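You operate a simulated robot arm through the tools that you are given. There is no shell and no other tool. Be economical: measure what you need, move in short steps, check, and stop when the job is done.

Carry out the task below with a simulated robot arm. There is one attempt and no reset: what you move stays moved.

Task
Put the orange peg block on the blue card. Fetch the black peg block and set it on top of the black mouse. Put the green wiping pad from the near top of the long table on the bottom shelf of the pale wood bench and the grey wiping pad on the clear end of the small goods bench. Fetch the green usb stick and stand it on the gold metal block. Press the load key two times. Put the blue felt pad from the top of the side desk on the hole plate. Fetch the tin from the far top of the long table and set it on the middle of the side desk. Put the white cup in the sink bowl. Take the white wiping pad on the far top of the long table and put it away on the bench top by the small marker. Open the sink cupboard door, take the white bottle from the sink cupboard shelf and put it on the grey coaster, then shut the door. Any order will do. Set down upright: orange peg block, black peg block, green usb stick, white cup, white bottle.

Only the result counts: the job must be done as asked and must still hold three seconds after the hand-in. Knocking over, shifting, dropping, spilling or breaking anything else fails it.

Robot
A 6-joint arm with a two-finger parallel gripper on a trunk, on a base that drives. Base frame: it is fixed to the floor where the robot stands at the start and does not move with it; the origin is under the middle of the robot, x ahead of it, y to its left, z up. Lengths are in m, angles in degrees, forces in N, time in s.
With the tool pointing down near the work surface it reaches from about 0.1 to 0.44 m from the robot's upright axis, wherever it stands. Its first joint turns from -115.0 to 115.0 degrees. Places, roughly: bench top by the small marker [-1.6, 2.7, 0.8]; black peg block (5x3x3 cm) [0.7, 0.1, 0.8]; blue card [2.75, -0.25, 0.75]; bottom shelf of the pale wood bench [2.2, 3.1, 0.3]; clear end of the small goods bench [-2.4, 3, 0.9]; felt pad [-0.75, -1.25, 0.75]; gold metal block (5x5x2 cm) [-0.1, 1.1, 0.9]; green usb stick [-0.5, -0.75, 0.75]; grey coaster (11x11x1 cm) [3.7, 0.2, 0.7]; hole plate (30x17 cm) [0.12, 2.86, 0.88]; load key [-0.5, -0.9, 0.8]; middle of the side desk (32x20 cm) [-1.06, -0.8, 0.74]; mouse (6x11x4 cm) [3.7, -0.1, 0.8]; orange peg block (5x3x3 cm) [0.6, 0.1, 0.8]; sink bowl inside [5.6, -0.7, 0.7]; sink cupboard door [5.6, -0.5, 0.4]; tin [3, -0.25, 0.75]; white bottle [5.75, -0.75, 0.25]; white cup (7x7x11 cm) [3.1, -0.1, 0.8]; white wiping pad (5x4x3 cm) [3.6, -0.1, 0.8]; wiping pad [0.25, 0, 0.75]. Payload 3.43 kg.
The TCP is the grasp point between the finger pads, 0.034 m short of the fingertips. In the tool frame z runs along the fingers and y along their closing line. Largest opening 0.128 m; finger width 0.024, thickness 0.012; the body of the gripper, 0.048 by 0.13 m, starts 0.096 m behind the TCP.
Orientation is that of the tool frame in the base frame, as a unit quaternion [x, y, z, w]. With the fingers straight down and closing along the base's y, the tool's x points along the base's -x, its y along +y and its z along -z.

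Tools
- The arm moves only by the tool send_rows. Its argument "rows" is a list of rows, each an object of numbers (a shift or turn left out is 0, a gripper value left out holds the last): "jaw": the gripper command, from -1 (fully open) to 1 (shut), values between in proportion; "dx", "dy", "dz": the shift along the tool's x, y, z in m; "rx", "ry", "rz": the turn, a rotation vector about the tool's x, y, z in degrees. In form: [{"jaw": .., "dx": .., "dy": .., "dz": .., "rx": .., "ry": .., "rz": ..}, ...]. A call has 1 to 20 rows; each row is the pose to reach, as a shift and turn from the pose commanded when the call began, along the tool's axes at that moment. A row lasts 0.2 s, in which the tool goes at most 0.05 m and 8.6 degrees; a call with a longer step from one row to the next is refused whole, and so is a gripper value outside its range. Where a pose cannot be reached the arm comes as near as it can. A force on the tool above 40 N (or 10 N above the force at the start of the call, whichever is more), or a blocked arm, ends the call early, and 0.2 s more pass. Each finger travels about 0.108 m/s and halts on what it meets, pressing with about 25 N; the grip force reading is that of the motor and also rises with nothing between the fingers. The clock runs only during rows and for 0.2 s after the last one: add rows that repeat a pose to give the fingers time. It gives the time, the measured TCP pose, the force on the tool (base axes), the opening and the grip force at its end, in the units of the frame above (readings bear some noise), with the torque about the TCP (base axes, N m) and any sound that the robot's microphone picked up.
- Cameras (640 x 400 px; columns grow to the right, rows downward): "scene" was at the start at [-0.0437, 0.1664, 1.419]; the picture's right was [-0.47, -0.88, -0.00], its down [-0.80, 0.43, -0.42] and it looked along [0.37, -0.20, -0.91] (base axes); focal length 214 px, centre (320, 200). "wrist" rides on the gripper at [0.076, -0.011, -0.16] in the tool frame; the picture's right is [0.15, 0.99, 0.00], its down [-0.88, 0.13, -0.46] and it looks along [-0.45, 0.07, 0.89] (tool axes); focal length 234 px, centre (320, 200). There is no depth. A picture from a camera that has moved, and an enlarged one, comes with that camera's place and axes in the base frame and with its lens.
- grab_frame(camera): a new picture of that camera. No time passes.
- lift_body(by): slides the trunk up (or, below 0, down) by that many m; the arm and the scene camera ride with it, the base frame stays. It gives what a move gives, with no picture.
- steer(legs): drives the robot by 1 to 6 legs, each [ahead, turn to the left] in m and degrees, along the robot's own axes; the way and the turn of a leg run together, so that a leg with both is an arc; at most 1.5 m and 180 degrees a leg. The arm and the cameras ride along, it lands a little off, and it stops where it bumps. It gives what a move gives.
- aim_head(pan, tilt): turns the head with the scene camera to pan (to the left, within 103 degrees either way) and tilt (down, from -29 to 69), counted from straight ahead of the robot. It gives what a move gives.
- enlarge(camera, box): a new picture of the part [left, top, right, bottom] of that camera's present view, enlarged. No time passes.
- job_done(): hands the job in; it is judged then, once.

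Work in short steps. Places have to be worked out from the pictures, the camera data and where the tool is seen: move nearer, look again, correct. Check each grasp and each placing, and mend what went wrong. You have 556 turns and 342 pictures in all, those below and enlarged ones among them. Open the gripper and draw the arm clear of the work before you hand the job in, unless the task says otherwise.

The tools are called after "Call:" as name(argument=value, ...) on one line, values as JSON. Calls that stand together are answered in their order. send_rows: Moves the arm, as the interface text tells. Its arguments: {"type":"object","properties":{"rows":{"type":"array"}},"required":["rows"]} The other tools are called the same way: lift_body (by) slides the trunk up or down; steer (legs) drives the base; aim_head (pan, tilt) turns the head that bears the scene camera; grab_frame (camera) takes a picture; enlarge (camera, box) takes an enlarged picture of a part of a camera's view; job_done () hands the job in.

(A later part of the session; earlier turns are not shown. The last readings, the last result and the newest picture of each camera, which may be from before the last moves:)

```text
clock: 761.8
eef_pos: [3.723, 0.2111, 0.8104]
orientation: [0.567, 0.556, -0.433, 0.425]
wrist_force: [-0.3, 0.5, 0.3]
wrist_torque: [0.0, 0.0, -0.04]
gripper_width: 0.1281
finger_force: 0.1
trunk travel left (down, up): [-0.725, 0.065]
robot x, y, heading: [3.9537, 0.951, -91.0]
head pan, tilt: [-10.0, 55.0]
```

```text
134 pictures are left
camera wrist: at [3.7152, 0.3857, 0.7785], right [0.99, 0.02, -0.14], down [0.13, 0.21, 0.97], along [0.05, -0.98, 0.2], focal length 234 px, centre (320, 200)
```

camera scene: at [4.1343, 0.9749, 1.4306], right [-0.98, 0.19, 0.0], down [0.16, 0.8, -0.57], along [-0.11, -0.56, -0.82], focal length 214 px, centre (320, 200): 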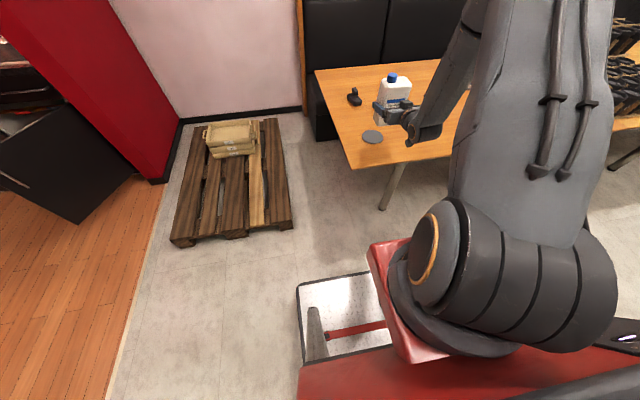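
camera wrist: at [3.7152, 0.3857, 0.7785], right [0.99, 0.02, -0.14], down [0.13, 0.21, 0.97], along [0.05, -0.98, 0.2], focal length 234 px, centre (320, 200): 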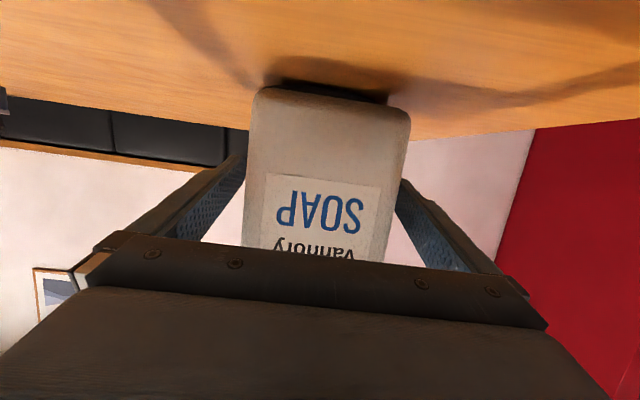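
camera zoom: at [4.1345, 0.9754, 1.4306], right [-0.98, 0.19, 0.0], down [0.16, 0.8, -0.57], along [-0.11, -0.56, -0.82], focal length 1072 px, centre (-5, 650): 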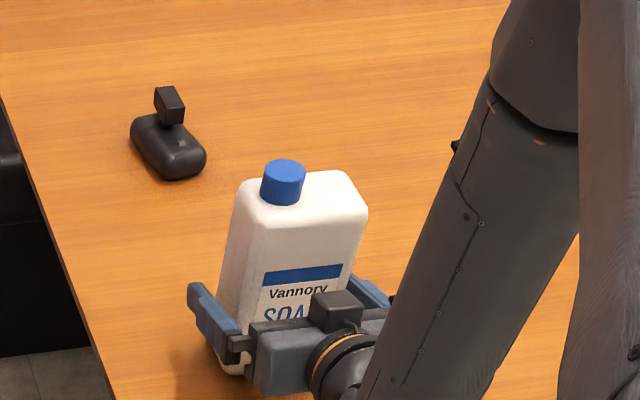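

Stands. Withdraw straight back with the arm.

Call:
send_rows(rows=[{"jaw": -1, "dz": -0.029, "dx": 0.0078}, {"dz": -0.058, "dx": 0.0155}, {"dz": -0.0966, "dx": 0.0259}, {"dz": -0.135, "dx": 0.0363}, {"dz": -0.174, "dx": 0.0466}, {"dz": -0.19, "dx": 0.03}, {"dz": -0.19, "dx": 0.0}])

Call:
grab_frame(camera="wrist")

Call:
enlarge(camera="scene", box=[340, 70, 430, 150])

```text
clock: 763.4
eef_pos: [3.7262, 0.3955, 0.8604]
orientation: [0.567, 0.556, -0.434, 0.426]
wrist_force: [-0.4, 0.3, 0.8]
wrist_torque: [0.01, -0.02, 0.01]
gripper_width: 0.1282
finger_force: 0.1
trunk travel left (down, up): [-0.725, 0.065]
robot x, y, heading: [3.9521, 0.953, -91.0]
head pan, tilt: [-10.0, 55.0]
```

```text
133 pictures are left
camera wrist: at [3.7188, 0.57, 0.8282], right [0.99, 0.02, -0.14], down [0.13, 0.21, 0.97], along [0.05, -0.98, 0.2], focal length 234 px, centre (320, 200)
```

wrist: 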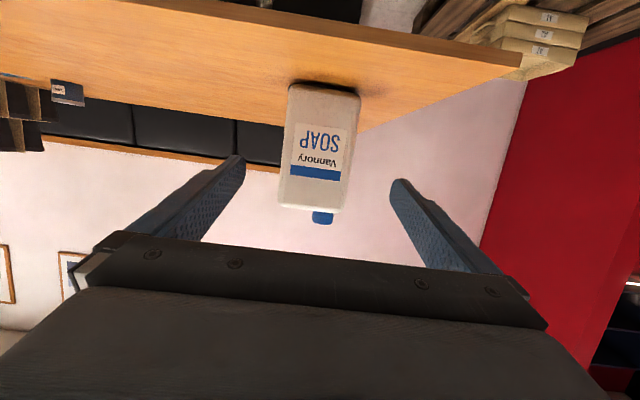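

```text
5.00 times, centred on (385, 110) of scene
camera zoom: at [4.1342, 0.9753, 1.4306], right [-0.98, 0.19, 0.0], down [0.16, 0.8, -0.57], along [-0.11, -0.56, -0.82], focal length 1072 px, centre (-5, 650)
```

zoom: 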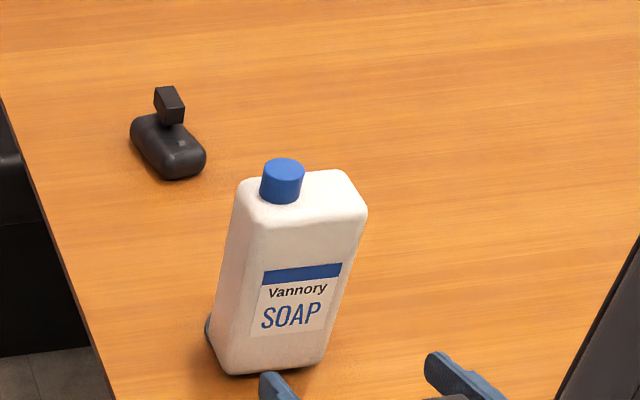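

Check how the bottle sits on the coaster.

Call:
enlarge(camera="wrist", box=[260, 60, 390, 150])

Call:
enlarge(camera="scene", box=[360, 110, 420, 160])

```text
4.44 times, centred on (325, 105) of wrist
camera zoom: at [3.7188, 0.57, 0.8282], right [0.99, 0.02, -0.14], down [0.13, 0.21, 0.97], along [0.05, -0.98, 0.2], focal length 1041 px, centre (298, 622)
```

zoom: 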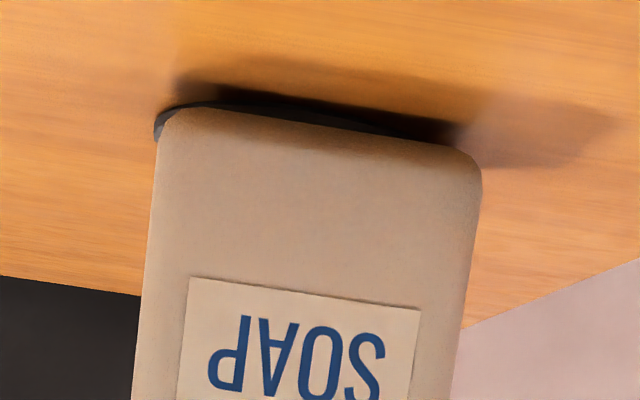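

```text
8.00 times, centred on (390, 135) of scene
camera zoom: at [4.1342, 0.9753, 1.4306], right [-0.98, 0.19, 0.0], down [0.16, 0.8, -0.57], along [-0.11, -0.56, -0.82], focal length 1716 px, centre (-240, 720)
```

zoom: 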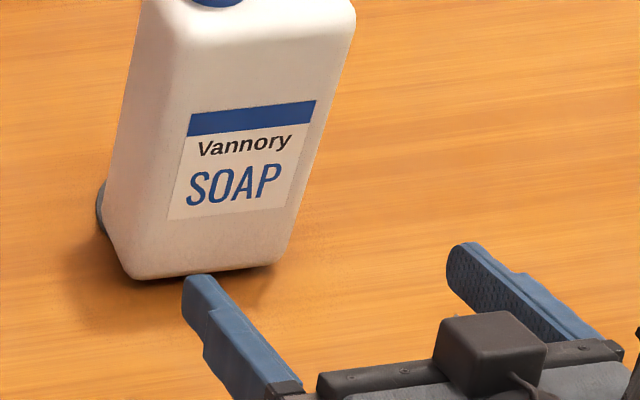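

The bottle is on the coaster. Now return to shut the door: drive back with the arm, approaching on the door's outer side (x≈5.45).

Call:
steer(legs=[[-0.25, 0], [0, 91], [1.5, 0]])

Call:
steer(legs=[[0.1, 0], [0, -90]])

Call:
aim_head(pan=0, tilt=40)

Call:
lift_body(by=-0.38)

Call:
grab_frame(camera="scene")

```text
clock: 776.1
eef_pos: [6.0254, 0.967, 0.8595]
orientation: [0.004, 0.795, -0.003, 0.607]
wrist_force: [0.1, -0.3, 0.5]
wrist_torque: [0.0, -0.01, 0.02]
gripper_width: 0.128
finger_force: 0.0
trunk travel left (down, up): [-0.725, 0.065]
robot x, y, heading: [5.4625, 1.1899, -0.6]
head pan, tilt: [-10.0, 55.0]
```

```text
clock: 781.1
eef_pos: [5.3371, 0.6312, 0.8616]
orientation: [0.568, 0.556, -0.433, 0.425]
wrist_force: [0.0, -0.8, 0.4]
wrist_torque: [0.03, -0.01, 0.03]
gripper_width: 0.1277
finger_force: 0.2
trunk travel left (down, up): [-0.725, 0.065]
robot x, y, heading: [5.5674, 1.1915, -91.2]
head pan, tilt: [-10.0, 55.0]
```

```text
clock: 781.9
eef_pos: [5.3375, 0.6311, 0.8598]
orientation: [0.568, 0.556, -0.433, 0.425]
wrist_force: [0.4, 0.7, -0.2]
wrist_torque: [0.05, 0.01, -0.04]
gripper_width: 0.1278
finger_force: 0.0
trunk travel left (down, up): [-0.725, 0.065]
robot x, y, heading: [5.5645, 1.1886, -91.3]
head pan, tilt: [0.0, 40.0]
```

```text
clock: 785.5
eef_pos: [5.3383, 0.6307, 0.4808]
orientation: [0.568, 0.556, -0.434, 0.425]
wrist_force: [0.7, -0.3, -0.2]
wrist_torque: [0.0, 0.0, 0.0]
gripper_width: 0.1279
finger_force: 0.1
trunk travel left (down, up): [-0.345, 0.445]
robot x, y, heading: [5.5638, 1.19, -91.1]
head pan, tilt: [0.0, 40.0]
```

```text
129 pictures are left
camera scene: at [5.7574, 1.0899, 1.0713], right [-1.0, 0.02, 0.0], down [0.01, 0.64, -0.77], along [-0.02, -0.77, -0.64], focal length 214 px, centre (320, 200)
```

scene: 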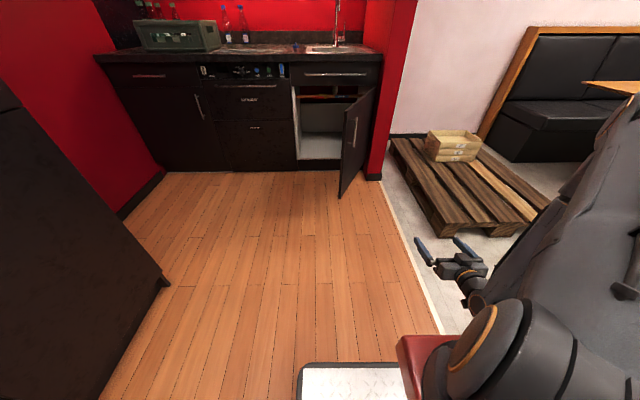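

Door ≈58° open. Close the jaw, move the gripper to the outer side of the door and drive forward.

Call:
send_rows(rows=[{"jaw": 0, "dy": 0.03}, {"jaw": 1, "dy": 0.06}, {"dy": 0.07}, {"dy": 0.07}, {"dy": 0.07}])

Call:
steer(legs=[[0.72, 0]])

Call:
grab_frame(camera="scene")

Call:
grab_frame(camera="wrist")

```text
clock: 786.7
eef_pos: [5.4079, 0.6287, 0.4804]
orientation: [0.568, 0.555, -0.435, 0.425]
wrist_force: [-0.1, 0.0, 0.0]
wrist_torque: [-0.02, -0.01, 0.01]
gripper_width: 0.0001
finger_force: 25.5
trunk travel left (down, up): [-0.345, 0.445]
robot x, y, heading: [5.5653, 1.188, -91.4]
head pan, tilt: [0.0, 40.0]
```

```text
clock: 790.7
eef_pos: [5.3894, -0.0914, 0.4804]
orientation: [0.568, 0.555, -0.435, 0.425]
wrist_force: [-0.4, -0.5, 0.2]
wrist_torque: [-0.02, 0.0, 0.02]
gripper_width: 0.0002
finger_force: 24.7
trunk travel left (down, up): [-0.345, 0.445]
robot x, y, heading: [5.5509, 0.468, -91.4]
head pan, tilt: [0.0, 40.0]
```

```text
128 pictures are left
camera scene: at [5.7406, 0.3676, 1.0713], right [-1.0, 0.02, 0.0], down [0.02, 0.64, -0.77], along [-0.02, -0.77, -0.64], focal length 214 px, centre (320, 200)
```

scene: 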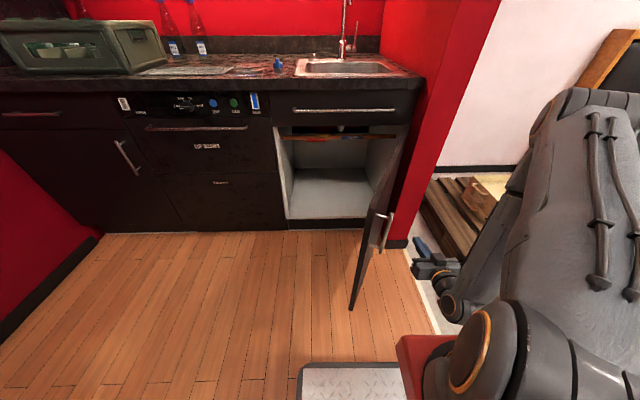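

```text
127 pictures are left
camera wrist: at [5.3827, 0.0833, 0.4481], right [0.99, 0.01, -0.14], down [0.14, 0.21, 0.97], along [0.04, -0.98, 0.2], focal length 234 px, centre (320, 200)
```

wrist: 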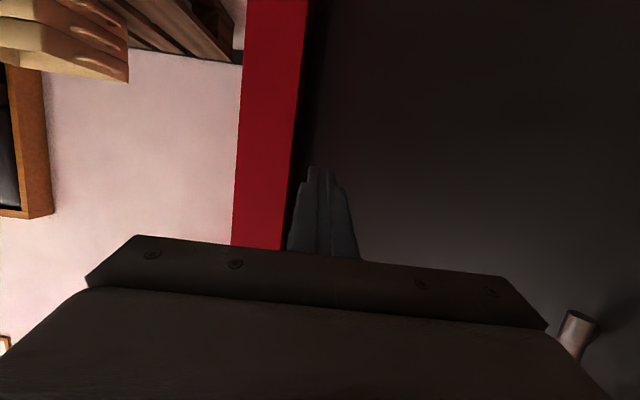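

On the outer side of the door. Push +x slowly.

Call:
send_rows(rows=[{"jaw": 1, "dy": 0.01}, {"dy": 0.02}, {"dy": 0.03}, {"dy": 0.04}, {"dy": 0.05}, {"dy": 0.06}, {"dy": 0.07}, {"dy": 0.08}, {"dy": 0.09}, {"dy": 0.1}, {"dy": 0.11}, {"dy": 0.12}, {"dy": 0.13}, {"dy": 0.14}, {"dy": 0.15}, {"dy": 0.16}, {"dy": 0.17}, {"dy": 0.18}])

Call:
grab_frame(camera="scene")

```text
clock: 794.5
eef_pos: [5.5698, -0.0962, 0.4802]
orientation: [0.569, 0.554, -0.435, 0.423]
wrist_force: [0.3, 0.1, -0.1]
wrist_torque: [0.02, -0.04, -0.03]
gripper_width: 0.0001
finger_force: 25.3
trunk travel left (down, up): [-0.345, 0.445]
robot x, y, heading: [5.5486, 0.4667, -91.1]
head pan, tilt: [0.0, 40.0]
```

```text
126 pictures are left
camera scene: at [5.7406, 0.3676, 1.0712], right [-1.0, 0.02, 0.0], down [0.02, 0.64, -0.77], along [-0.02, -0.77, -0.64], focal length 214 px, centre (320, 200)
```

scene: 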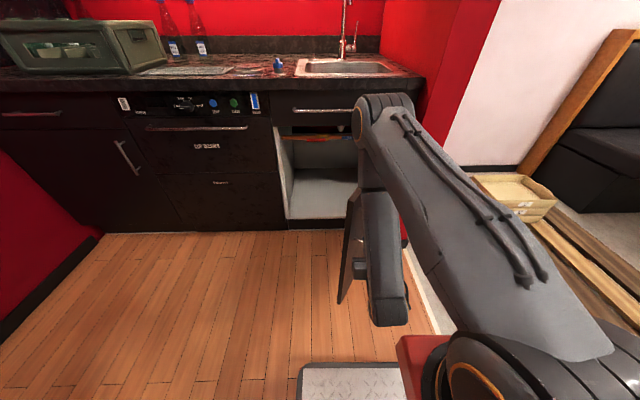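

Continue pushing +x, then forward.

Call:
send_rows(rows=[{"jaw": 1, "dy": 0.01}, {"dy": 0.02}, {"dy": 0.03}, {"dy": 0.04}, {"dy": 0.05}, {"dy": 0.06}, {"dy": 0.07}, {"dy": 0.08}, {"dy": 0.09}, {"dy": 0.1}, {"dy": 0.11}, {"dy": 0.12}])

Call:
grab_frame(camera="scene")

Call:
grab_frame(camera="wrist")

```text
clock: 797.1
eef_pos: [5.689, -0.0991, 0.4797]
orientation: [0.569, 0.555, -0.434, 0.424]
wrist_force: [0.1, -1.3, -0.3]
wrist_torque: [0.01, 0.0, -0.02]
gripper_width: 0.0001
finger_force: 25.0
trunk travel left (down, up): [-0.345, 0.445]
robot x, y, heading: [5.5482, 0.4691, -91.8]
head pan, tilt: [0.0, 40.0]
```

```text
125 pictures are left
camera scene: at [5.7407, 0.3676, 1.0712], right [-1.0, 0.02, 0.0], down [0.02, 0.64, -0.77], along [-0.02, -0.77, -0.64], focal length 214 px, centre (320, 200)
```

scene: 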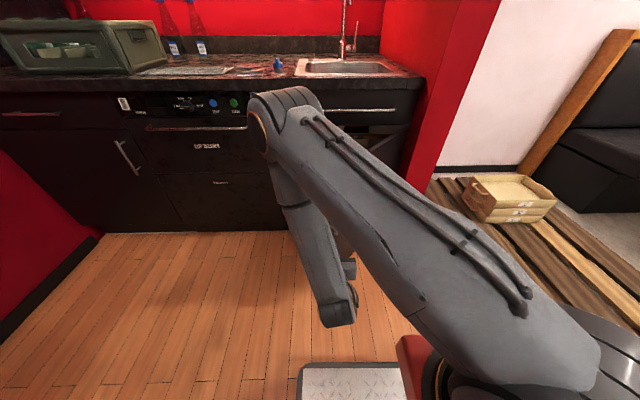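

```text
124 pictures are left
camera wrist: at [5.6826, 0.0756, 0.448], right [0.99, 0.01, -0.14], down [0.14, 0.2, 0.97], along [0.04, -0.98, 0.2], focal length 234 px, centre (320, 200)
```

wrist: 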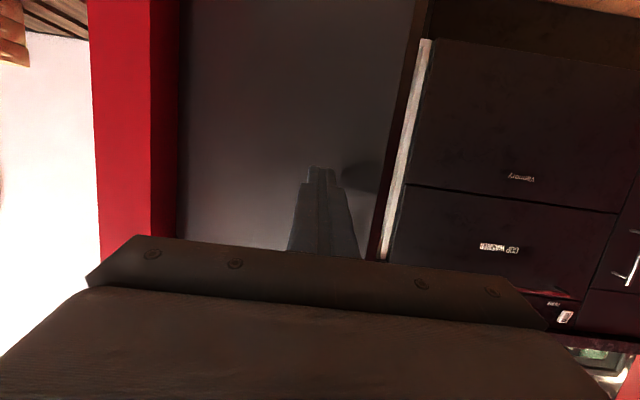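

Door ≈40°, finger on its outer face. Push forward (−y) slowly with the arm.

Call:
send_rows(rows=[{"jaw": 1, "dz": 0.012, "dx": -0.0032}, {"dz": 0.024, "dx": -0.0064}, {"dz": 0.036, "dx": -0.0096}, {"dz": 0.048, "dx": -0.0128}, {"dz": 0.06, "dx": -0.016}, {"dz": 0.072, "dx": -0.0193}, {"dz": 0.084, "dx": -0.0225}, {"dz": 0.096, "dx": -0.0257}, {"dz": 0.108, "dx": -0.029}, {"dz": 0.12, "dx": -0.032}, {"dz": 0.132, "dx": -0.0354}, {"dz": 0.144, "dx": -0.0386}, {"dz": 0.156, "dx": -0.0418}, {"dz": 0.168, "dx": -0.045}, {"dz": 0.18, "dx": -0.048}, {"dz": 0.192, "dx": -0.0515}, {"dz": 0.204, "dx": -0.0547}, {"dz": 0.216, "dx": -0.058}, {"dz": 0.228, "dx": -0.061}, {"dz": 0.24, "dx": -0.0643}])

Call:
grab_frame(camera="scene")

```text
clock: 801.3
eef_pos: [5.6829, -0.3474, 0.4786]
orientation: [0.568, 0.555, -0.434, 0.425]
wrist_force: [-0.6, -0.5, 0.9]
wrist_torque: [-0.01, 0.01, 0.0]
gripper_width: 0.0001
finger_force: 24.8
trunk travel left (down, up): [-0.345, 0.445]
robot x, y, heading: [5.551, 0.4686, -91.4]
head pan, tilt: [0.0, 40.0]
```

```text
123 pictures are left
camera scene: at [5.7407, 0.3676, 1.0712], right [-1.0, 0.02, 0.0], down [0.02, 0.64, -0.77], along [-0.02, -0.77, -0.64], focal length 214 px, centre (320, 200)
```

scene: 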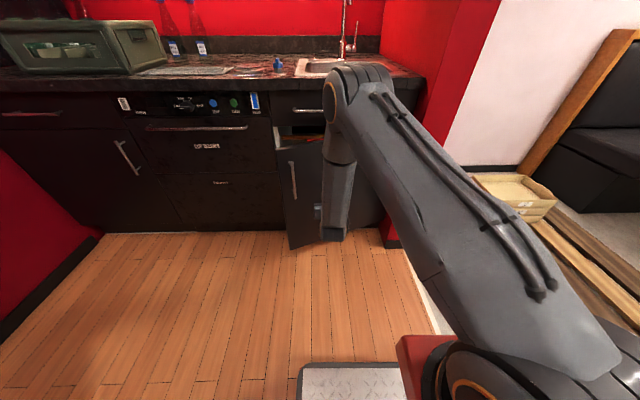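

Nearly shut (~12°). Push the last part.

Call:
send_rows(rows=[{"jaw": 1, "dz": 0.012, "dx": -0.0032}, {"dz": 0.024, "dx": -0.0064}, {"dz": 0.036, "dx": -0.0096}, {"dz": 0.048, "dx": -0.0128}, {"dz": 0.06, "dx": -0.016}, {"dz": 0.072, "dx": -0.0193}, {"dz": 0.084, "dx": -0.0225}, {"dz": 0.096, "dx": -0.0257}, {"dz": 0.108, "dx": -0.029}, {"dz": 0.12, "dx": -0.032}, {"dz": 0.132, "dx": -0.0354}, {"dz": 0.144, "dx": -0.0386}, {"dz": 0.156, "dx": -0.0418}, {"dz": 0.168, "dx": -0.045}])

Call:
grab_frame(camera="scene")

```text
clock: 804.0
eef_pos: [5.6793, -0.4966, 0.4779]
orientation: [0.569, 0.555, -0.435, 0.423]
wrist_force: [-1.6, 29.8, 15.2]
wrist_torque: [-0.74, -0.05, -0.09]
gripper_width: 0.0
finger_force: 25.2
trunk travel left (down, up): [-0.345, 0.445]
robot x, y, heading: [5.5483, 0.4667, -91.4]
head pan, tilt: [0.0, 40.0]
stopped in row 13: the force on the tool passed its limit at 74 N (the readings are from after the stop); the commanded pose is now the measured one
```

```text
122 pictures are left
camera scene: at [5.7407, 0.3692, 1.0715], right [-1.0, 0.02, 0.0], down [0.02, 0.64, -0.77], along [-0.02, -0.77, -0.64], focal length 214 px, centre (320, 200)
```

scene: 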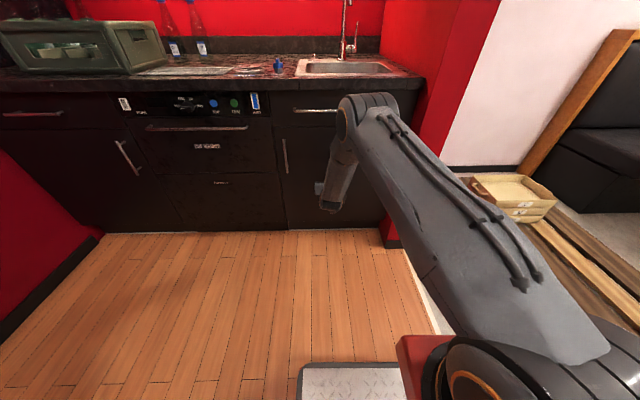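

The door is shut. Retreat and check it stays closed.

Call:
send_rows(rows=[{"jaw": 1, "dz": -0.03, "dx": 0.008}, {"dz": -0.07, "dx": 0.0187}, {"dz": -0.11, "dx": 0.0295}, {"dz": -0.15, "dx": 0.04}, {"dz": -0.19, "dx": 0.051}, {"dz": -0.23, "dx": 0.0616}, {"dz": -0.23, "dx": 0.0616}])

Call:
steer(legs=[[-0.5, 0]])

Call:
lift_body(by=0.38)

Call:
grab_frame(camera="scene")

```text
clock: 805.6
eef_pos: [5.6847, -0.2596, 0.4781]
orientation: [0.57, 0.555, -0.434, 0.423]
wrist_force: [0.5, 0.3, 0.8]
wrist_torque: [0.01, -0.01, 0.01]
gripper_width: 0.0001
finger_force: 25.1
trunk travel left (down, up): [-0.345, 0.445]
robot x, y, heading: [5.5506, 0.4643, -91.2]
head pan, tilt: [0.0, 40.0]
```

```text
clock: 808.5
eef_pos: [5.6976, 0.2424, 0.4783]
orientation: [0.57, 0.555, -0.435, 0.423]
wrist_force: [-0.5, -0.5, 0.2]
wrist_torque: [0.01, -0.01, 0.03]
gripper_width: 0.0001
finger_force: 25.0
trunk travel left (down, up): [-0.345, 0.445]
robot x, y, heading: [5.5613, 0.9702, -91.3]
head pan, tilt: [0.0, 40.0]
```

```text
clock: 812.2
eef_pos: [5.6974, 0.2441, 0.8584]
orientation: [0.569, 0.556, -0.433, 0.423]
wrist_force: [0.6, -0.1, 0.6]
wrist_torque: [0.02, -0.04, 0.01]
gripper_width: 0.0
finger_force: 25.1
trunk travel left (down, up): [-0.725, 0.065]
robot x, y, heading: [5.5596, 0.9694, -91.4]
head pan, tilt: [0.0, 40.0]
```

```text
121 pictures are left
camera scene: at [5.7554, 0.9767, 1.4512], right [-1.0, 0.02, 0.0], down [0.02, 0.64, -0.77], along [-0.02, -0.77, -0.64], focal length 214 px, centre (320, 200)
```

scene: 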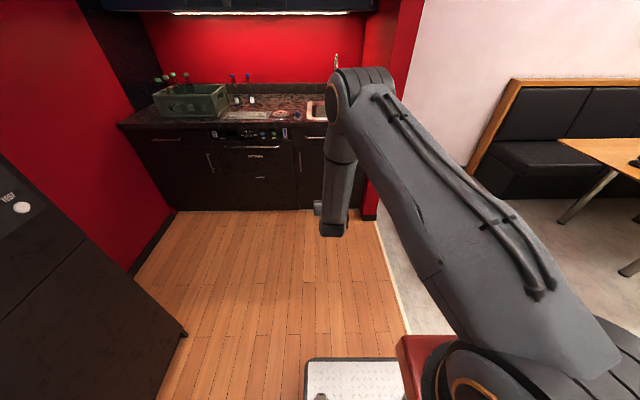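

Door shut. Now the tin: level the tool and drive to x≈3.0 at the long table.

Call:
send_rows(rows=[{"jaw": 0, "ry": 8, "dx": -0.03}, {"jaw": -0.5, "ry": 16, "dx": -0.06}, {"ry": 24, "dx": -0.1}, {"ry": 32, "dx": -0.14}, {"ry": 40, "dx": -0.18}, {"ry": 48, "dx": -0.2}, {"ry": 56, "dx": -0.2, "dz": -0.04}, {"ry": 64, "dx": -0.2, "dz": -0.08}, {"ry": 72, "dx": -0.2, "dz": -0.12}, {"ry": 75, "dx": -0.2, "dz": -0.16}, {"ry": 75, "dx": -0.2, "dz": -0.2}, {"ry": 75, "dx": -0.2, "dz": -0.2}])

Call:
steer(legs=[[-0.1, 0], [0, -88.6], [1.3, 0], [1.28, 0], [0, 89.5]])

Call:
grab_frame(camera="scene")

```text
clock: 814.8
eef_pos: [5.6952, 0.3939, 1.066]
orientation: [0.712, 0.694, -0.101, -0.024]
wrist_force: [0.3, -0.7, -0.5]
wrist_torque: [0.04, 0.03, -0.02]
gripper_width: 0.096
finger_force: 0.2
out of reach, approached as far as the arm can: row 5, 6, 7, 8, 9, 10, 11, 12
trunk travel left (down, up): [-0.725, 0.065]
robot x, y, heading: [5.5563, 0.9701, -91.4]
head pan, tilt: [0.0, 40.0]
```

```text
clock: 835.7
eef_pos: [3.1386, 0.4984, 1.066]
orientation: [0.705, 0.701, -0.101, -0.023]
wrist_force: [0.1, -0.4, -0.1]
wrist_torque: [-0.01, 0.0, 0.0]
gripper_width: 0.0959
finger_force: 0.1
trunk travel left (down, up): [-0.725, 0.065]
robot x, y, heading: [2.9905, 1.0728, -90.2]
head pan, tilt: [0.0, 40.0]
```

```text
120 pictures are left
camera scene: at [3.1862, 1.0818, 1.4512], right [-1.0, 0.0, 0.0], down [0.0, 0.64, -0.77], along [0.0, -0.77, -0.64], focal length 214 px, centre (320, 200)
```

scene: 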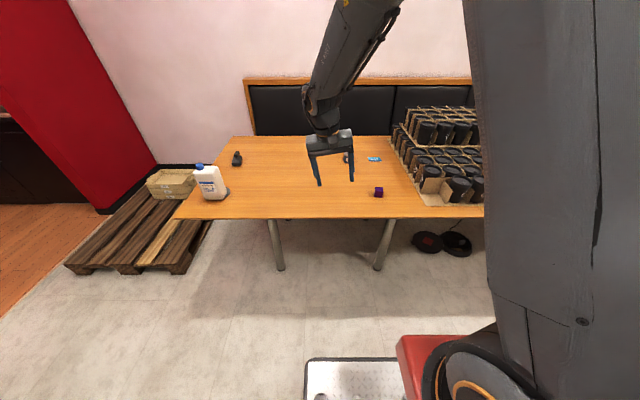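

Level the residual tilt and advance to the tin.

Call:
send_rows(rows=[{"jaw": -0.5, "rx": -5, "ry": 3.2}, {"rx": -10, "ry": 6.35}, {"rx": -10, "ry": 6.35}])

Call:
steer(legs=[[0.46, 0]])

Call:
send_rows(rows=[{"jaw": -0.5, "dy": -0.04}, {"dy": -0.08}, {"dy": -0.12}, {"dy": -0.13, "dx": -0.03}, {"dy": -0.13, "dx": -0.06}, {"dy": -0.13, "dx": -0.09}, {"dy": -0.13, "dx": -0.12}, {"dy": -0.13, "dx": -0.12}])

Call:
grab_frame(camera="wrist")

```text
clock: 836.5
eef_pos: [3.1369, 0.4983, 1.0662]
orientation: [0.706, 0.701, -0.101, -0.022]
wrist_force: [-0.5, -1.1, 0.2]
wrist_torque: [0.01, 0.0, -0.02]
gripper_width: 0.0961
finger_force: 0.1
out of reach, approached as far as the arm can: row 1, 2, 3
trunk travel left (down, up): [-0.725, 0.065]
robot x, y, heading: [2.9924, 1.0694, -90.6]
head pan, tilt: [0.0, 40.0]
```

```text
clock: 839.2
eef_pos: [3.1371, 0.0367, 1.0659]
orientation: [0.705, 0.702, -0.101, -0.022]
wrist_force: [1.2, 0.2, 0.7]
wrist_torque: [-0.01, -0.02, -0.02]
gripper_width: 0.0958
finger_force: 0.1
trunk travel left (down, up): [-0.725, 0.065]
robot x, y, heading: [2.9923, 0.6116, -90.1]
head pan, tilt: [0.0, 40.0]
```

```text
clock: 841.0
eef_pos: [3.0094, -0.0766, 1.0959]
orientation: [0.703, 0.701, -0.117, -0.03]
wrist_force: [0.0, 0.5, 0.3]
wrist_torque: [-0.01, 0.02, -0.01]
gripper_width: 0.096
finger_force: 0.1
out of reach, approached as far as the arm can: row 5, 6, 7, 8
trunk travel left (down, up): [-0.725, 0.065]
robot x, y, heading: [2.991, 0.6078, -90.0]
head pan, tilt: [0.0, 40.0]
```

```text
119 pictures are left
camera wrist: at [3.0319, 0.0176, 1.2437], right [0.97, 0.13, -0.22], down [0.23, -0.82, 0.52], along [-0.12, -0.56, -0.82], focal length 234 px, centre (320, 200)
```

wrist: 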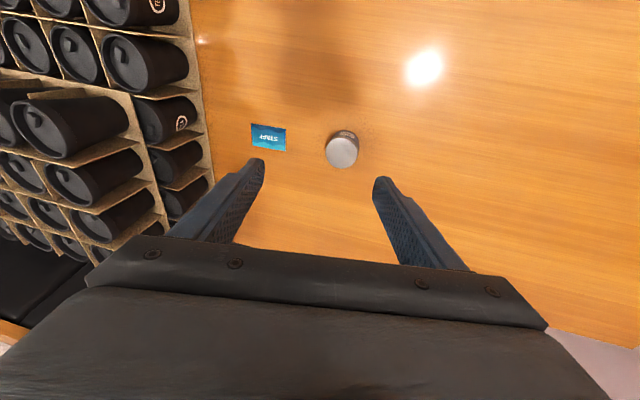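

The levelling isn't reachable here at this height; lower first and try again.

Call:
send_rows(rows=[{"jaw": -0.5, "dz": 0.04}, {"dz": 0.08}, {"dz": 0.1}, {"dz": 0.1}])

Call:
send_rows(rows=[{"jaw": -0.5, "rx": -4, "ry": 3}, {"rx": -8, "ry": 6}, {"rx": -11.5, "ry": 7.1}, {"rx": -11.5, "ry": 7.1}])

Call:
grab_frame(camera="wrist")

Call:
grab_frame(camera="scene")

```text
clock: 842.0
eef_pos: [2.9941, -0.0887, 0.9991]
orientation: [0.704, 0.702, -0.105, -0.024]
wrist_force: [-0.5, -0.3, 0.7]
wrist_torque: [0.02, 0.0, -0.01]
gripper_width: 0.096
finger_force: 0.1
out of reach, approached as far as the arm can: row 1, 2
trunk travel left (down, up): [-0.725, 0.065]
robot x, y, heading: [2.9884, 0.6049, -90.3]
head pan, tilt: [0.0, 40.0]
```

```text
clock: 843.0
eef_pos: [2.9938, -0.0873, 0.9981]
orientation: [0.704, 0.702, -0.105, -0.024]
wrist_force: [0.6, 0.0, -0.5]
wrist_torque: [0.02, -0.01, 0.04]
gripper_width: 0.0963
finger_force: 0.0
out of reach, approached as far as the arm can: row 1, 2, 3, 4
trunk travel left (down, up): [-0.725, 0.065]
robot x, y, heading: [2.9891, 0.6081, -90.2]
head pan, tilt: [0.0, 40.0]
```

```text
118 pictures are left
camera wrist: at [3.0114, 0.0058, 1.1469], right [0.97, 0.13, -0.2], down [0.22, -0.82, 0.52], along [-0.1, -0.55, -0.83], focal length 234 px, centre (320, 200)
```

wrist: 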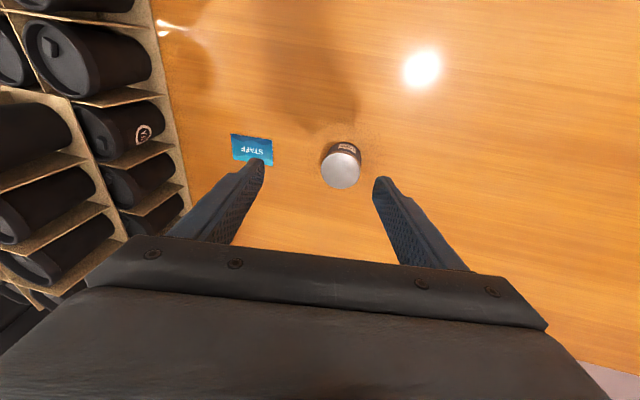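

```text
117 pictures are left
camera scene: at [3.1844, 0.619, 1.4512], right [-1.0, 0.0, 0.0], down [0.0, 0.64, -0.77], along [0.0, -0.77, -0.64], focal length 214 px, centre (320, 200)
```

scene: 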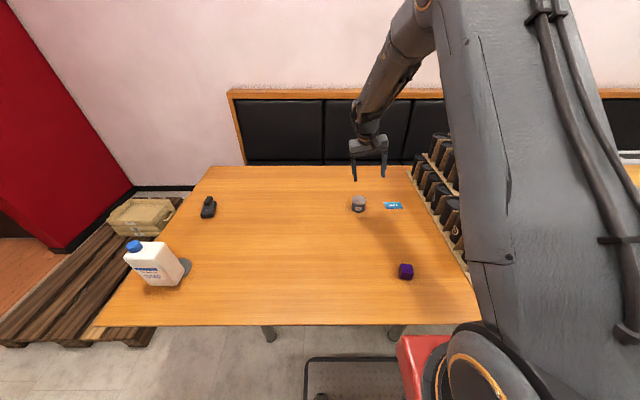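

The arm seems near a joint limit. Test levelling about single axes.

Call:
send_rows(rows=[{"jaw": -0.5, "ry": 4}, {"ry": 7}, {"ry": 7}])

Call:
send_rows(rows=[{"jaw": -0.5, "rx": -4}, {"rx": -8}, {"rx": -11}, {"rx": -11}])

Call:
send_rows(rows=[{"jaw": -0.5, "rz": 6}, {"rz": 12}, {"rz": 12}])

```text
clock: 843.8
eef_pos: [2.9919, -0.0827, 0.9935]
orientation: [0.708, 0.698, -0.08, -0.077]
wrist_force: [-0.1, 0.0, 0.3]
wrist_torque: [-0.01, 0.0, 0.01]
gripper_width: 0.0962
finger_force: 0.0
out of reach, approached as far as the arm can: row 1, 2, 3
trunk travel left (down, up): [-0.725, 0.065]
robot x, y, heading: [2.9863, 0.6088, -90.1]
head pan, tilt: [0.0, 40.0]
```

```text
clock: 844.8
eef_pos: [2.9907, -0.0834, 0.9946]
orientation: [0.708, 0.698, -0.081, -0.076]
wrist_force: [-0.3, -0.5, -0.9]
wrist_torque: [0.0, -0.02, 0.02]
gripper_width: 0.0961
finger_force: 0.1
out of reach, approached as far as the arm can: row 1, 2, 3, 4
trunk travel left (down, up): [-0.725, 0.065]
robot x, y, heading: [2.9909, 0.6091, -90.3]
head pan, tilt: [0.0, 40.0]
```

```text
clock: 845.6
eef_pos: [2.9912, -0.0831, 0.9928]
orientation: [0.777, 0.619, -0.089, -0.067]
wrist_force: [-0.7, -0.5, 0.7]
wrist_torque: [0.0, -0.02, 0.04]
gripper_width: 0.0961
finger_force: 0.0
trunk travel left (down, up): [-0.725, 0.065]
robot x, y, heading: [2.9931, 0.6068, -90.2]
head pan, tilt: [0.0, 40.0]
```

Only the sideways roll is stuck. I'll go back to a pitched pose, remove the roll there, then level again.

Call:
send_rows(rows=[{"jaw": -0.5, "rz": -6, "dz": -0.02}, {"rz": -12, "dz": -0.04}, {"rz": -12, "dz": -0.06}])

Call:
send_rows(rows=[{"jaw": -0.5, "ry": -8}, {"ry": -16}, {"ry": -24}, {"ry": -32}, {"ry": -40}, {"ry": -40}])

Call:
send_rows(rows=[{"jaw": -0.5, "rx": -5}, {"rx": -10}, {"rx": -12}, {"rx": -12}])

```text
clock: 846.4
eef_pos: [3.0034, -0.0805, 1.051]
orientation: [0.706, 0.698, -0.086, -0.079]
wrist_force: [0.1, -1.0, 0.1]
wrist_torque: [0.02, 0.01, -0.02]
gripper_width: 0.0959
finger_force: 0.1
trunk travel left (down, up): [-0.725, 0.065]
robot x, y, heading: [2.9899, 0.6092, -90.4]
head pan, tilt: [0.0, 40.0]
```

```text
clock: 847.8
eef_pos: [3.0022, -0.0827, 1.0522]
orientation: [0.643, 0.683, -0.31, 0.155]
wrist_force: [0.1, -0.5, -1.0]
wrist_torque: [-0.02, 0.0, 0.05]
gripper_width: 0.0959
finger_force: 0.0
trunk travel left (down, up): [-0.725, 0.065]
robot x, y, heading: [2.9925, 0.6072, -90.3]
head pan, tilt: [0.0, 40.0]
```

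```text
clock: 848.8
eef_pos: [3.0053, -0.0843, 1.055]
orientation: [0.618, 0.707, -0.256, 0.23]
wrist_force: [-0.5, 0.7, 0.1]
wrist_torque: [0.04, 0.03, 0.01]
gripper_width: 0.0961
finger_force: 0.0
out of reach, approached as far as the arm can: row 3, 4
trunk travel left (down, up): [-0.725, 0.065]
robot x, y, heading: [2.9933, 0.6085, -90.2]
head pan, tilt: [0.0, 40.0]
```

Good: only a 7.5° yaw remains. Correct it, then level by +40° in steps.

Call:
send_rows(rows=[{"jaw": -0.5, "rz": 4}, {"rz": 7.5}, {"rz": 7.5}])

Call:
send_rows(rows=[{"jaw": -0.5, "ry": 8}, {"ry": 16}, {"ry": 24}, {"ry": 32}, {"ry": 40}, {"ry": 40}])

Call:
grab_frame(camera="scene")

```text
clock: 849.6
eef_pos: [3.0066, -0.0841, 1.0531]
orientation: [0.662, 0.669, -0.229, 0.248]
wrist_force: [0.2, 1.4, 0.5]
wrist_torque: [0.0, 0.02, 0.0]
gripper_width: 0.096
finger_force: 0.1
trunk travel left (down, up): [-0.725, 0.065]
robot x, y, heading: [2.9902, 0.6054, -90.4]
head pan, tilt: [0.0, 40.0]
```

```text
clock: 851.0
eef_pos: [3.0065, -0.0845, 1.0536]
orientation: [0.7, 0.714, 0.012, 0.004]
wrist_force: [0.2, -0.3, -0.5]
wrist_torque: [0.0, -0.01, 0.0]
gripper_width: 0.0957
finger_force: 0.0
trunk travel left (down, up): [-0.725, 0.065]
robot x, y, heading: [2.991, 0.608, -90.2]
head pan, tilt: [0.0, 40.0]
```

```text
116 pictures are left
camera scene: at [3.1844, 0.619, 1.4512], right [-1.0, 0.0, 0.0], down [0.0, 0.64, -0.77], along [0.0, -0.77, -0.64], focal length 214 px, centre (320, 200)
```

scene: 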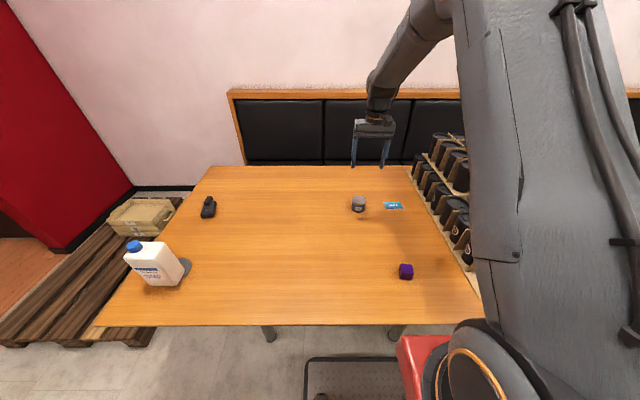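

Level again. Look at the tin from above.

Call:
send_rows(rows=[{"jaw": -0.6, "rx": 1.3, "ry": -0.65}, {"rx": 1.3, "ry": -0.65, "dz": 0.03}, {"rx": 1.3, "ry": -0.65, "dz": 0.06}, {"rx": 1.3, "ry": -0.65, "dz": 0.06}])

Call:
grab_frame(camera="wrist")

```text
clock: 852.0
eef_pos: [3.007, -0.0842, 0.9929]
orientation: [0.7, 0.714, -0.001, 0.001]
wrist_force: [-0.3, -0.2, -0.8]
wrist_torque: [0.02, 0.0, 0.01]
gripper_width: 0.1025
finger_force: 0.1
trunk travel left (down, up): [-0.725, 0.065]
robot x, y, heading: [2.9885, 0.6082, -90.3]
head pan, tilt: [0.0, 40.0]
```

```text
115 pictures are left
camera wrist: at [2.994, -0.0072, 1.1528], right [0.99, 0.17, 0.0], down [0.15, -0.88, 0.46], along [0.08, -0.45, -0.89], focal length 234 px, centre (320, 200)
```

wrist: 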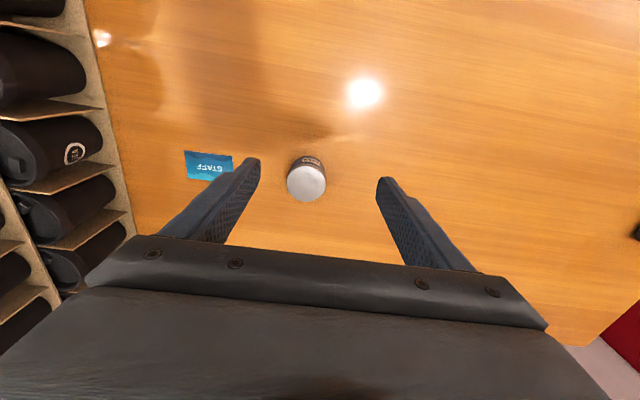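

Tin centre ≈(2.999,-0.148). Align, descend, grip and lift.

Call:
send_rows(rows=[{"jaw": -0.6, "dx": -0.03, "dy": -0.008}, {"dx": -0.063, "dy": -0.009}, {"dx": -0.063, "dy": -0.009, "dz": 0.04}, {"dx": -0.063, "dy": -0.009, "dz": 0.08}, {"dx": -0.063, "dy": -0.009, "dz": 0.11}, {"dx": -0.063, "dy": -0.009, "dz": 0.11}])

Call:
grab_frame(camera="wrist")

```text
clock: 853.4
eef_pos: [3.0001, -0.1477, 0.8842]
orientation: [0.7, 0.714, -0.001, 0.0]
wrist_force: [0.5, 0.4, 0.1]
wrist_torque: [0.01, 0.03, 0.04]
gripper_width: 0.1025
finger_force: 0.1
trunk travel left (down, up): [-0.725, 0.065]
robot x, y, heading: [2.9918, 0.6066, -89.9]
head pan, tilt: [0.0, 40.0]
```

```text
114 pictures are left
camera wrist: at [2.9868, -0.0711, 1.0433], right [0.99, 0.17, 0.0], down [0.15, -0.88, 0.46], along [0.08, -0.45, -0.89], focal length 234 px, centre (320, 200)
```

wrist: 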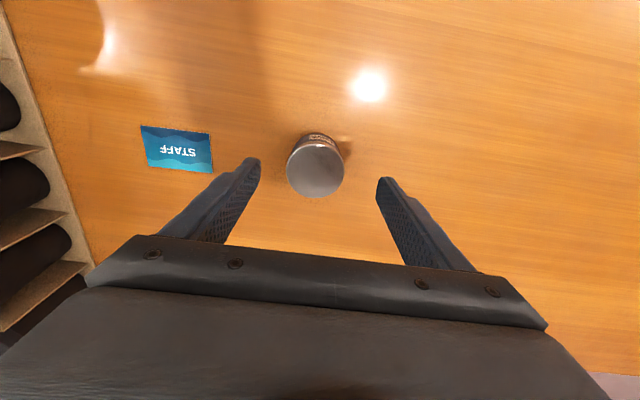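

Aligned. Descend and grip.

Call:
send_rows(rows=[{"jaw": -0.6, "dx": -0.002, "dy": -0.003, "dz": 0.04}, {"dx": -0.002, "dy": -0.003, "dz": 0.075}, {"dx": -0.002, "dy": -0.003, "dz": 0.092}, {"jaw": -0.1, "dx": -0.002, "dy": -0.003, "dz": 0.092}, {"jaw": 0.4, "dx": -0.002, "dy": -0.003, "dz": 0.092}, {"jaw": 1, "dx": -0.002, "dy": -0.003, "dz": 0.092}, {"dx": -0.002, "dy": -0.003, "dz": 0.092}, {"dx": -0.002, "dy": -0.003, "dz": 0.092}])

Call:
send_rows(rows=[{"jaw": 1, "dz": -0.03}, {"dz": -0.07}, {"dz": -0.12}, {"dz": -0.17}, {"dz": -0.22}, {"dz": -0.27}, {"dz": -0.27, "dx": 0.04}, {"dz": -0.27, "dx": 0.08}, {"dz": -0.27, "dx": 0.12}, {"dz": -0.27, "dx": 0.16}, {"dz": -0.27, "dx": 0.2}, {"dz": -0.27, "dx": 0.24}, {"dz": -0.27, "dx": 0.28}, {"dz": -0.27, "dx": 0.28}])

Call:
grab_frame(camera="wrist")

```text
clock: 855.2
eef_pos: [2.9974, -0.1503, 0.7943]
orientation: [0.7, 0.714, -0.001, 0.0]
wrist_force: [-0.1, 0.2, 0.7]
wrist_torque: [-0.01, -0.03, -0.02]
gripper_width: 0.0647
finger_force: 24.7
trunk travel left (down, up): [-0.725, 0.065]
robot x, y, heading: [2.9916, 0.6127, -90.3]
head pan, tilt: [0.0, 40.0]
```

```text
clock: 858.2
eef_pos: [2.9912, 0.1313, 1.0602]
orientation: [0.7, 0.714, 0.0, 0.0]
wrist_force: [-0.6, -0.1, -1.9]
wrist_torque: [0.02, -0.01, 0.03]
gripper_width: 0.0644
finger_force: 25.3
trunk travel left (down, up): [-0.725, 0.065]
robot x, y, heading: [2.9915, 0.6113, -90.1]
head pan, tilt: [0.0, 40.0]
```

```text
113 pictures are left
camera wrist: at [2.978, 0.2082, 1.2206], right [0.99, 0.17, 0.0], down [0.15, -0.88, 0.46], along [0.08, -0.45, -0.89], focal length 234 px, centre (320, 200)
```

wrist: 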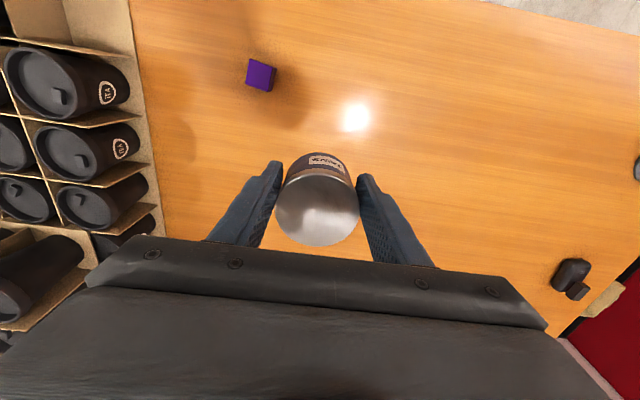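

Tin held. Drive to the side desk by the north lane.

Call:
steer(legs=[[-0.5, 0], [0, -90], [0.6, 0], [0, -30], [1.5, 0], [0.5, 0]])

Call:
steer(legs=[[0, 30], [1.3, 0], [0, 90], [1.5, 0], [0.25, 0]])

```text
clock: 879.1
eef_pos: [0.2538, 2.377, 1.0616]
orientation: [0.967, -0.253, -0.001, 0.0]
wrist_force: [1.0, -0.3, -1.9]
wrist_torque: [-0.01, 0.01, 0.01]
gripper_width: 0.0644
finger_force: 25.2
trunk travel left (down, up): [-0.725, 0.065]
robot x, y, heading: [0.6649, 2.1349, 149.2]
head pan, tilt: [0.0, 40.0]
```

```text
clock: 899.4
eef_pos: [-0.6457, -0.0854, 1.0609]
orientation: [0.701, 0.713, 0.0, 0.0]
wrist_force: [0.0, 0.1, -1.4]
wrist_torque: [0.01, 0.03, 0.0]
gripper_width: 0.0642
finger_force: 25.0
trunk travel left (down, up): [-0.725, 0.065]
robot x, y, heading: [-0.6462, 0.3923, -90.7]
head pan, tilt: [0.0, 40.0]
```

Shift to x≈−1.0 and look at the desk's middle.

Call:
steer(legs=[[0, -45], [0.52, 0], [0, 45]])

Call:
aim_head(pan=0, tilt=50)

Call:
grab_frame(camera="scene")

```text
clock: 906.6
eef_pos: [-1.0117, -0.4486, 1.0622]
orientation: [0.699, 0.715, 0.0, 0.0]
wrist_force: [-0.4, -0.4, -0.3]
wrist_torque: [0.06, -0.02, -0.01]
gripper_width: 0.0637
finger_force: 24.9
trunk travel left (down, up): [-0.725, 0.065]
robot x, y, heading: [-1.0139, 0.0265, -89.7]
head pan, tilt: [0.0, 40.0]
```

```text
clock: 907.3
eef_pos: [-1.0119, -0.4488, 1.0616]
orientation: [0.699, 0.715, 0.0, 0.0]
wrist_force: [0.6, 0.2, -1.4]
wrist_torque: [0.02, 0.0, -0.02]
gripper_width: 0.0637
finger_force: 24.7
trunk travel left (down, up): [-0.725, 0.065]
robot x, y, heading: [-1.0108, 0.0266, -89.8]
head pan, tilt: [0.0, 50.0]
```

```text
112 pictures are left
camera scene: at [-0.8199, 0.0467, 1.4371], right [-1.0, 0.0, 0.0], down [0.0, 0.77, -0.64], along [0.0, -0.64, -0.77], focal length 214 px, centre (320, 200)
```

scene: 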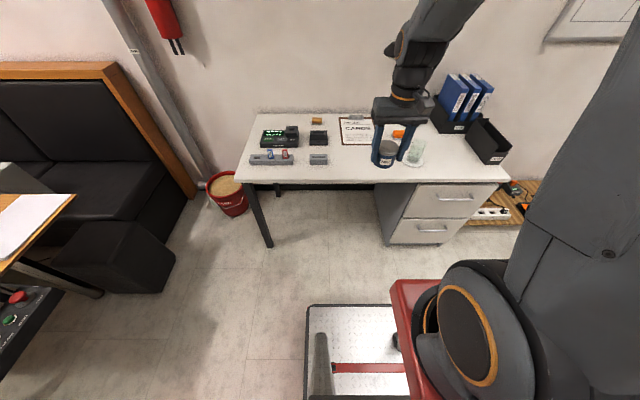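

The spot (-1.06,-0.79) is clear, in front of the clipboard. Move over it and lower.

Call:
steer(legs=[[0.12, 0]])

Call:
send_rows(rows=[{"jaw": 1, "dx": -0.04, "dy": -0.02}, {"dx": -0.08, "dy": -0.04}, {"dx": -0.12, "dy": -0.048}, {"dx": -0.16, "dy": -0.048}, {"dx": -0.2, "dy": -0.048}, {"dx": -0.222, "dy": -0.048}, {"dx": -0.222, "dy": -0.048, "dz": 0.05}, {"dx": -0.222, "dy": -0.048, "dz": 0.1}, {"dx": -0.222, "dy": -0.048, "dz": 0.15}, {"dx": -0.222, "dy": -0.048, "dz": 0.2}, {"dx": -0.222, "dy": -0.048, "dz": 0.2}])

Call:
grab_frame(camera="wrist")

```text
clock: 908.5
eef_pos: [-1.0117, -0.5696, 1.0623]
orientation: [0.7, 0.714, -0.001, 0.001]
wrist_force: [-0.9, 0.2, -1.1]
wrist_torque: [0.02, 0.01, 0.0]
gripper_width: 0.0636
finger_force: 25.1
trunk travel left (down, up): [-0.725, 0.065]
robot x, y, heading: [-1.012, -0.089, -90.2]
head pan, tilt: [0.0, 50.0]
```

```text
clock: 910.9
eef_pos: [-1.0551, -0.7923, 0.8608]
orientation: [0.7, 0.714, -0.001, 0.001]
wrist_force: [-0.2, 0.4, -1.5]
wrist_torque: [0.05, 0.0, 0.01]
gripper_width: 0.0634
finger_force: 25.3
trunk travel left (down, up): [-0.725, 0.065]
robot x, y, heading: [-1.0131, -0.0896, -89.9]
head pan, tilt: [0.0, 50.0]
```

```text
111 pictures are left
camera wrist: at [-1.0687, -0.7163, 1.0198], right [0.99, 0.17, 0.0], down [0.15, -0.88, 0.46], along [0.08, -0.45, -0.89], focal length 234 px, centre (320, 200)
```

wrist: 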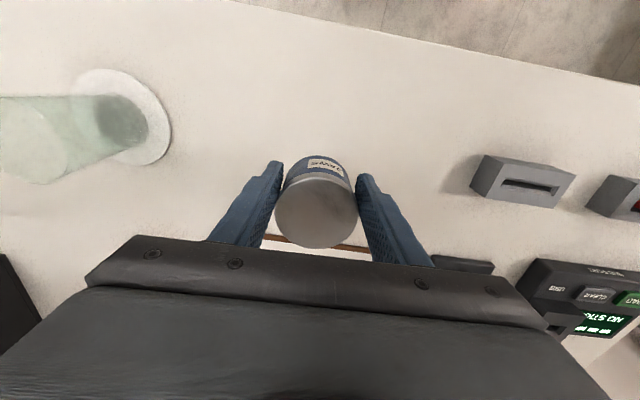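

Clear; lower to contact.

Call:
send_rows(rows=[{"jaw": 1, "dz": 0.04}, {"dz": 0.06}, {"dz": 0.066}, {"dz": 0.071}, {"dz": 0.076}, {"dz": 0.081}, {"dz": 0.086}])

```text
clock: 912.5
eef_pos: [-1.0548, -0.7929, 0.7769]
orientation: [0.7, 0.714, -0.001, 0.0]
wrist_force: [-2.3, 6.7, 20.1]
wrist_torque: [-0.25, 0.12, -0.17]
gripper_width: 0.0603
finger_force: 25.0
trunk travel left (down, up): [-0.725, 0.065]
robot x, y, heading: [-1.0113, -0.0958, -90.1]
head pan, tilt: [0.0, 50.0]
```

Contact. Ease off, open and lift.

Call:
send_rows(rows=[{"jaw": 1, "dz": -0.003}, {"jaw": 0.0, "dz": -0.003}, {"jaw": -0.3, "dz": -0.003}, {"dz": -0.003}, {"dz": -0.04}, {"dz": -0.09}, {"dz": -0.14}, {"dz": -0.19}, {"dz": -0.24}, {"dz": -0.27}, {"dz": -0.27}])

Call:
grab_frame(camera="wrist")

Call:
enlarge(camera="scene", box=[310, 100, 450, 200])

```text
clock: 914.9
eef_pos: [-1.0558, -0.7925, 1.0461]
orientation: [0.699, 0.715, 0.0, 0.001]
wrist_force: [-0.1, 0.9, 0.2]
wrist_torque: [-0.02, -0.03, 0.02]
gripper_width: 0.0833
finger_force: 0.0
trunk travel left (down, up): [-0.725, 0.065]
robot x, y, heading: [-1.0149, -0.0929, -90.2]
head pan, tilt: [0.0, 50.0]
```

```text
110 pictures are left
camera wrist: at [-1.0688, -0.7161, 1.2057], right [0.99, 0.17, 0.0], down [0.15, -0.88, 0.46], along [0.08, -0.45, -0.89], focal length 234 px, centre (320, 200)
```

wrist: 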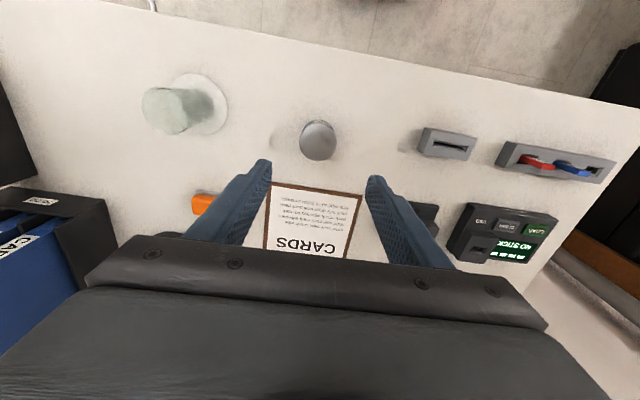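

```text
4.00 times, centred on (380, 150) of scene
camera zoom: at [-0.82, -0.0731, 1.437], right [-1.0, 0.0, 0.0], down [0.0, 0.77, -0.64], along [0.0, -0.64, -0.77], focal length 858 px, centre (80, 400)
```

zoom: 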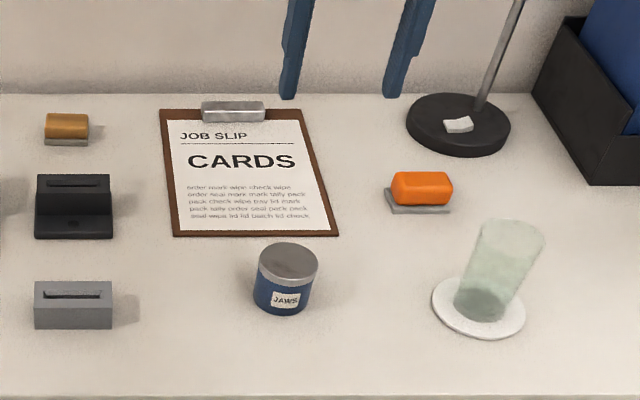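

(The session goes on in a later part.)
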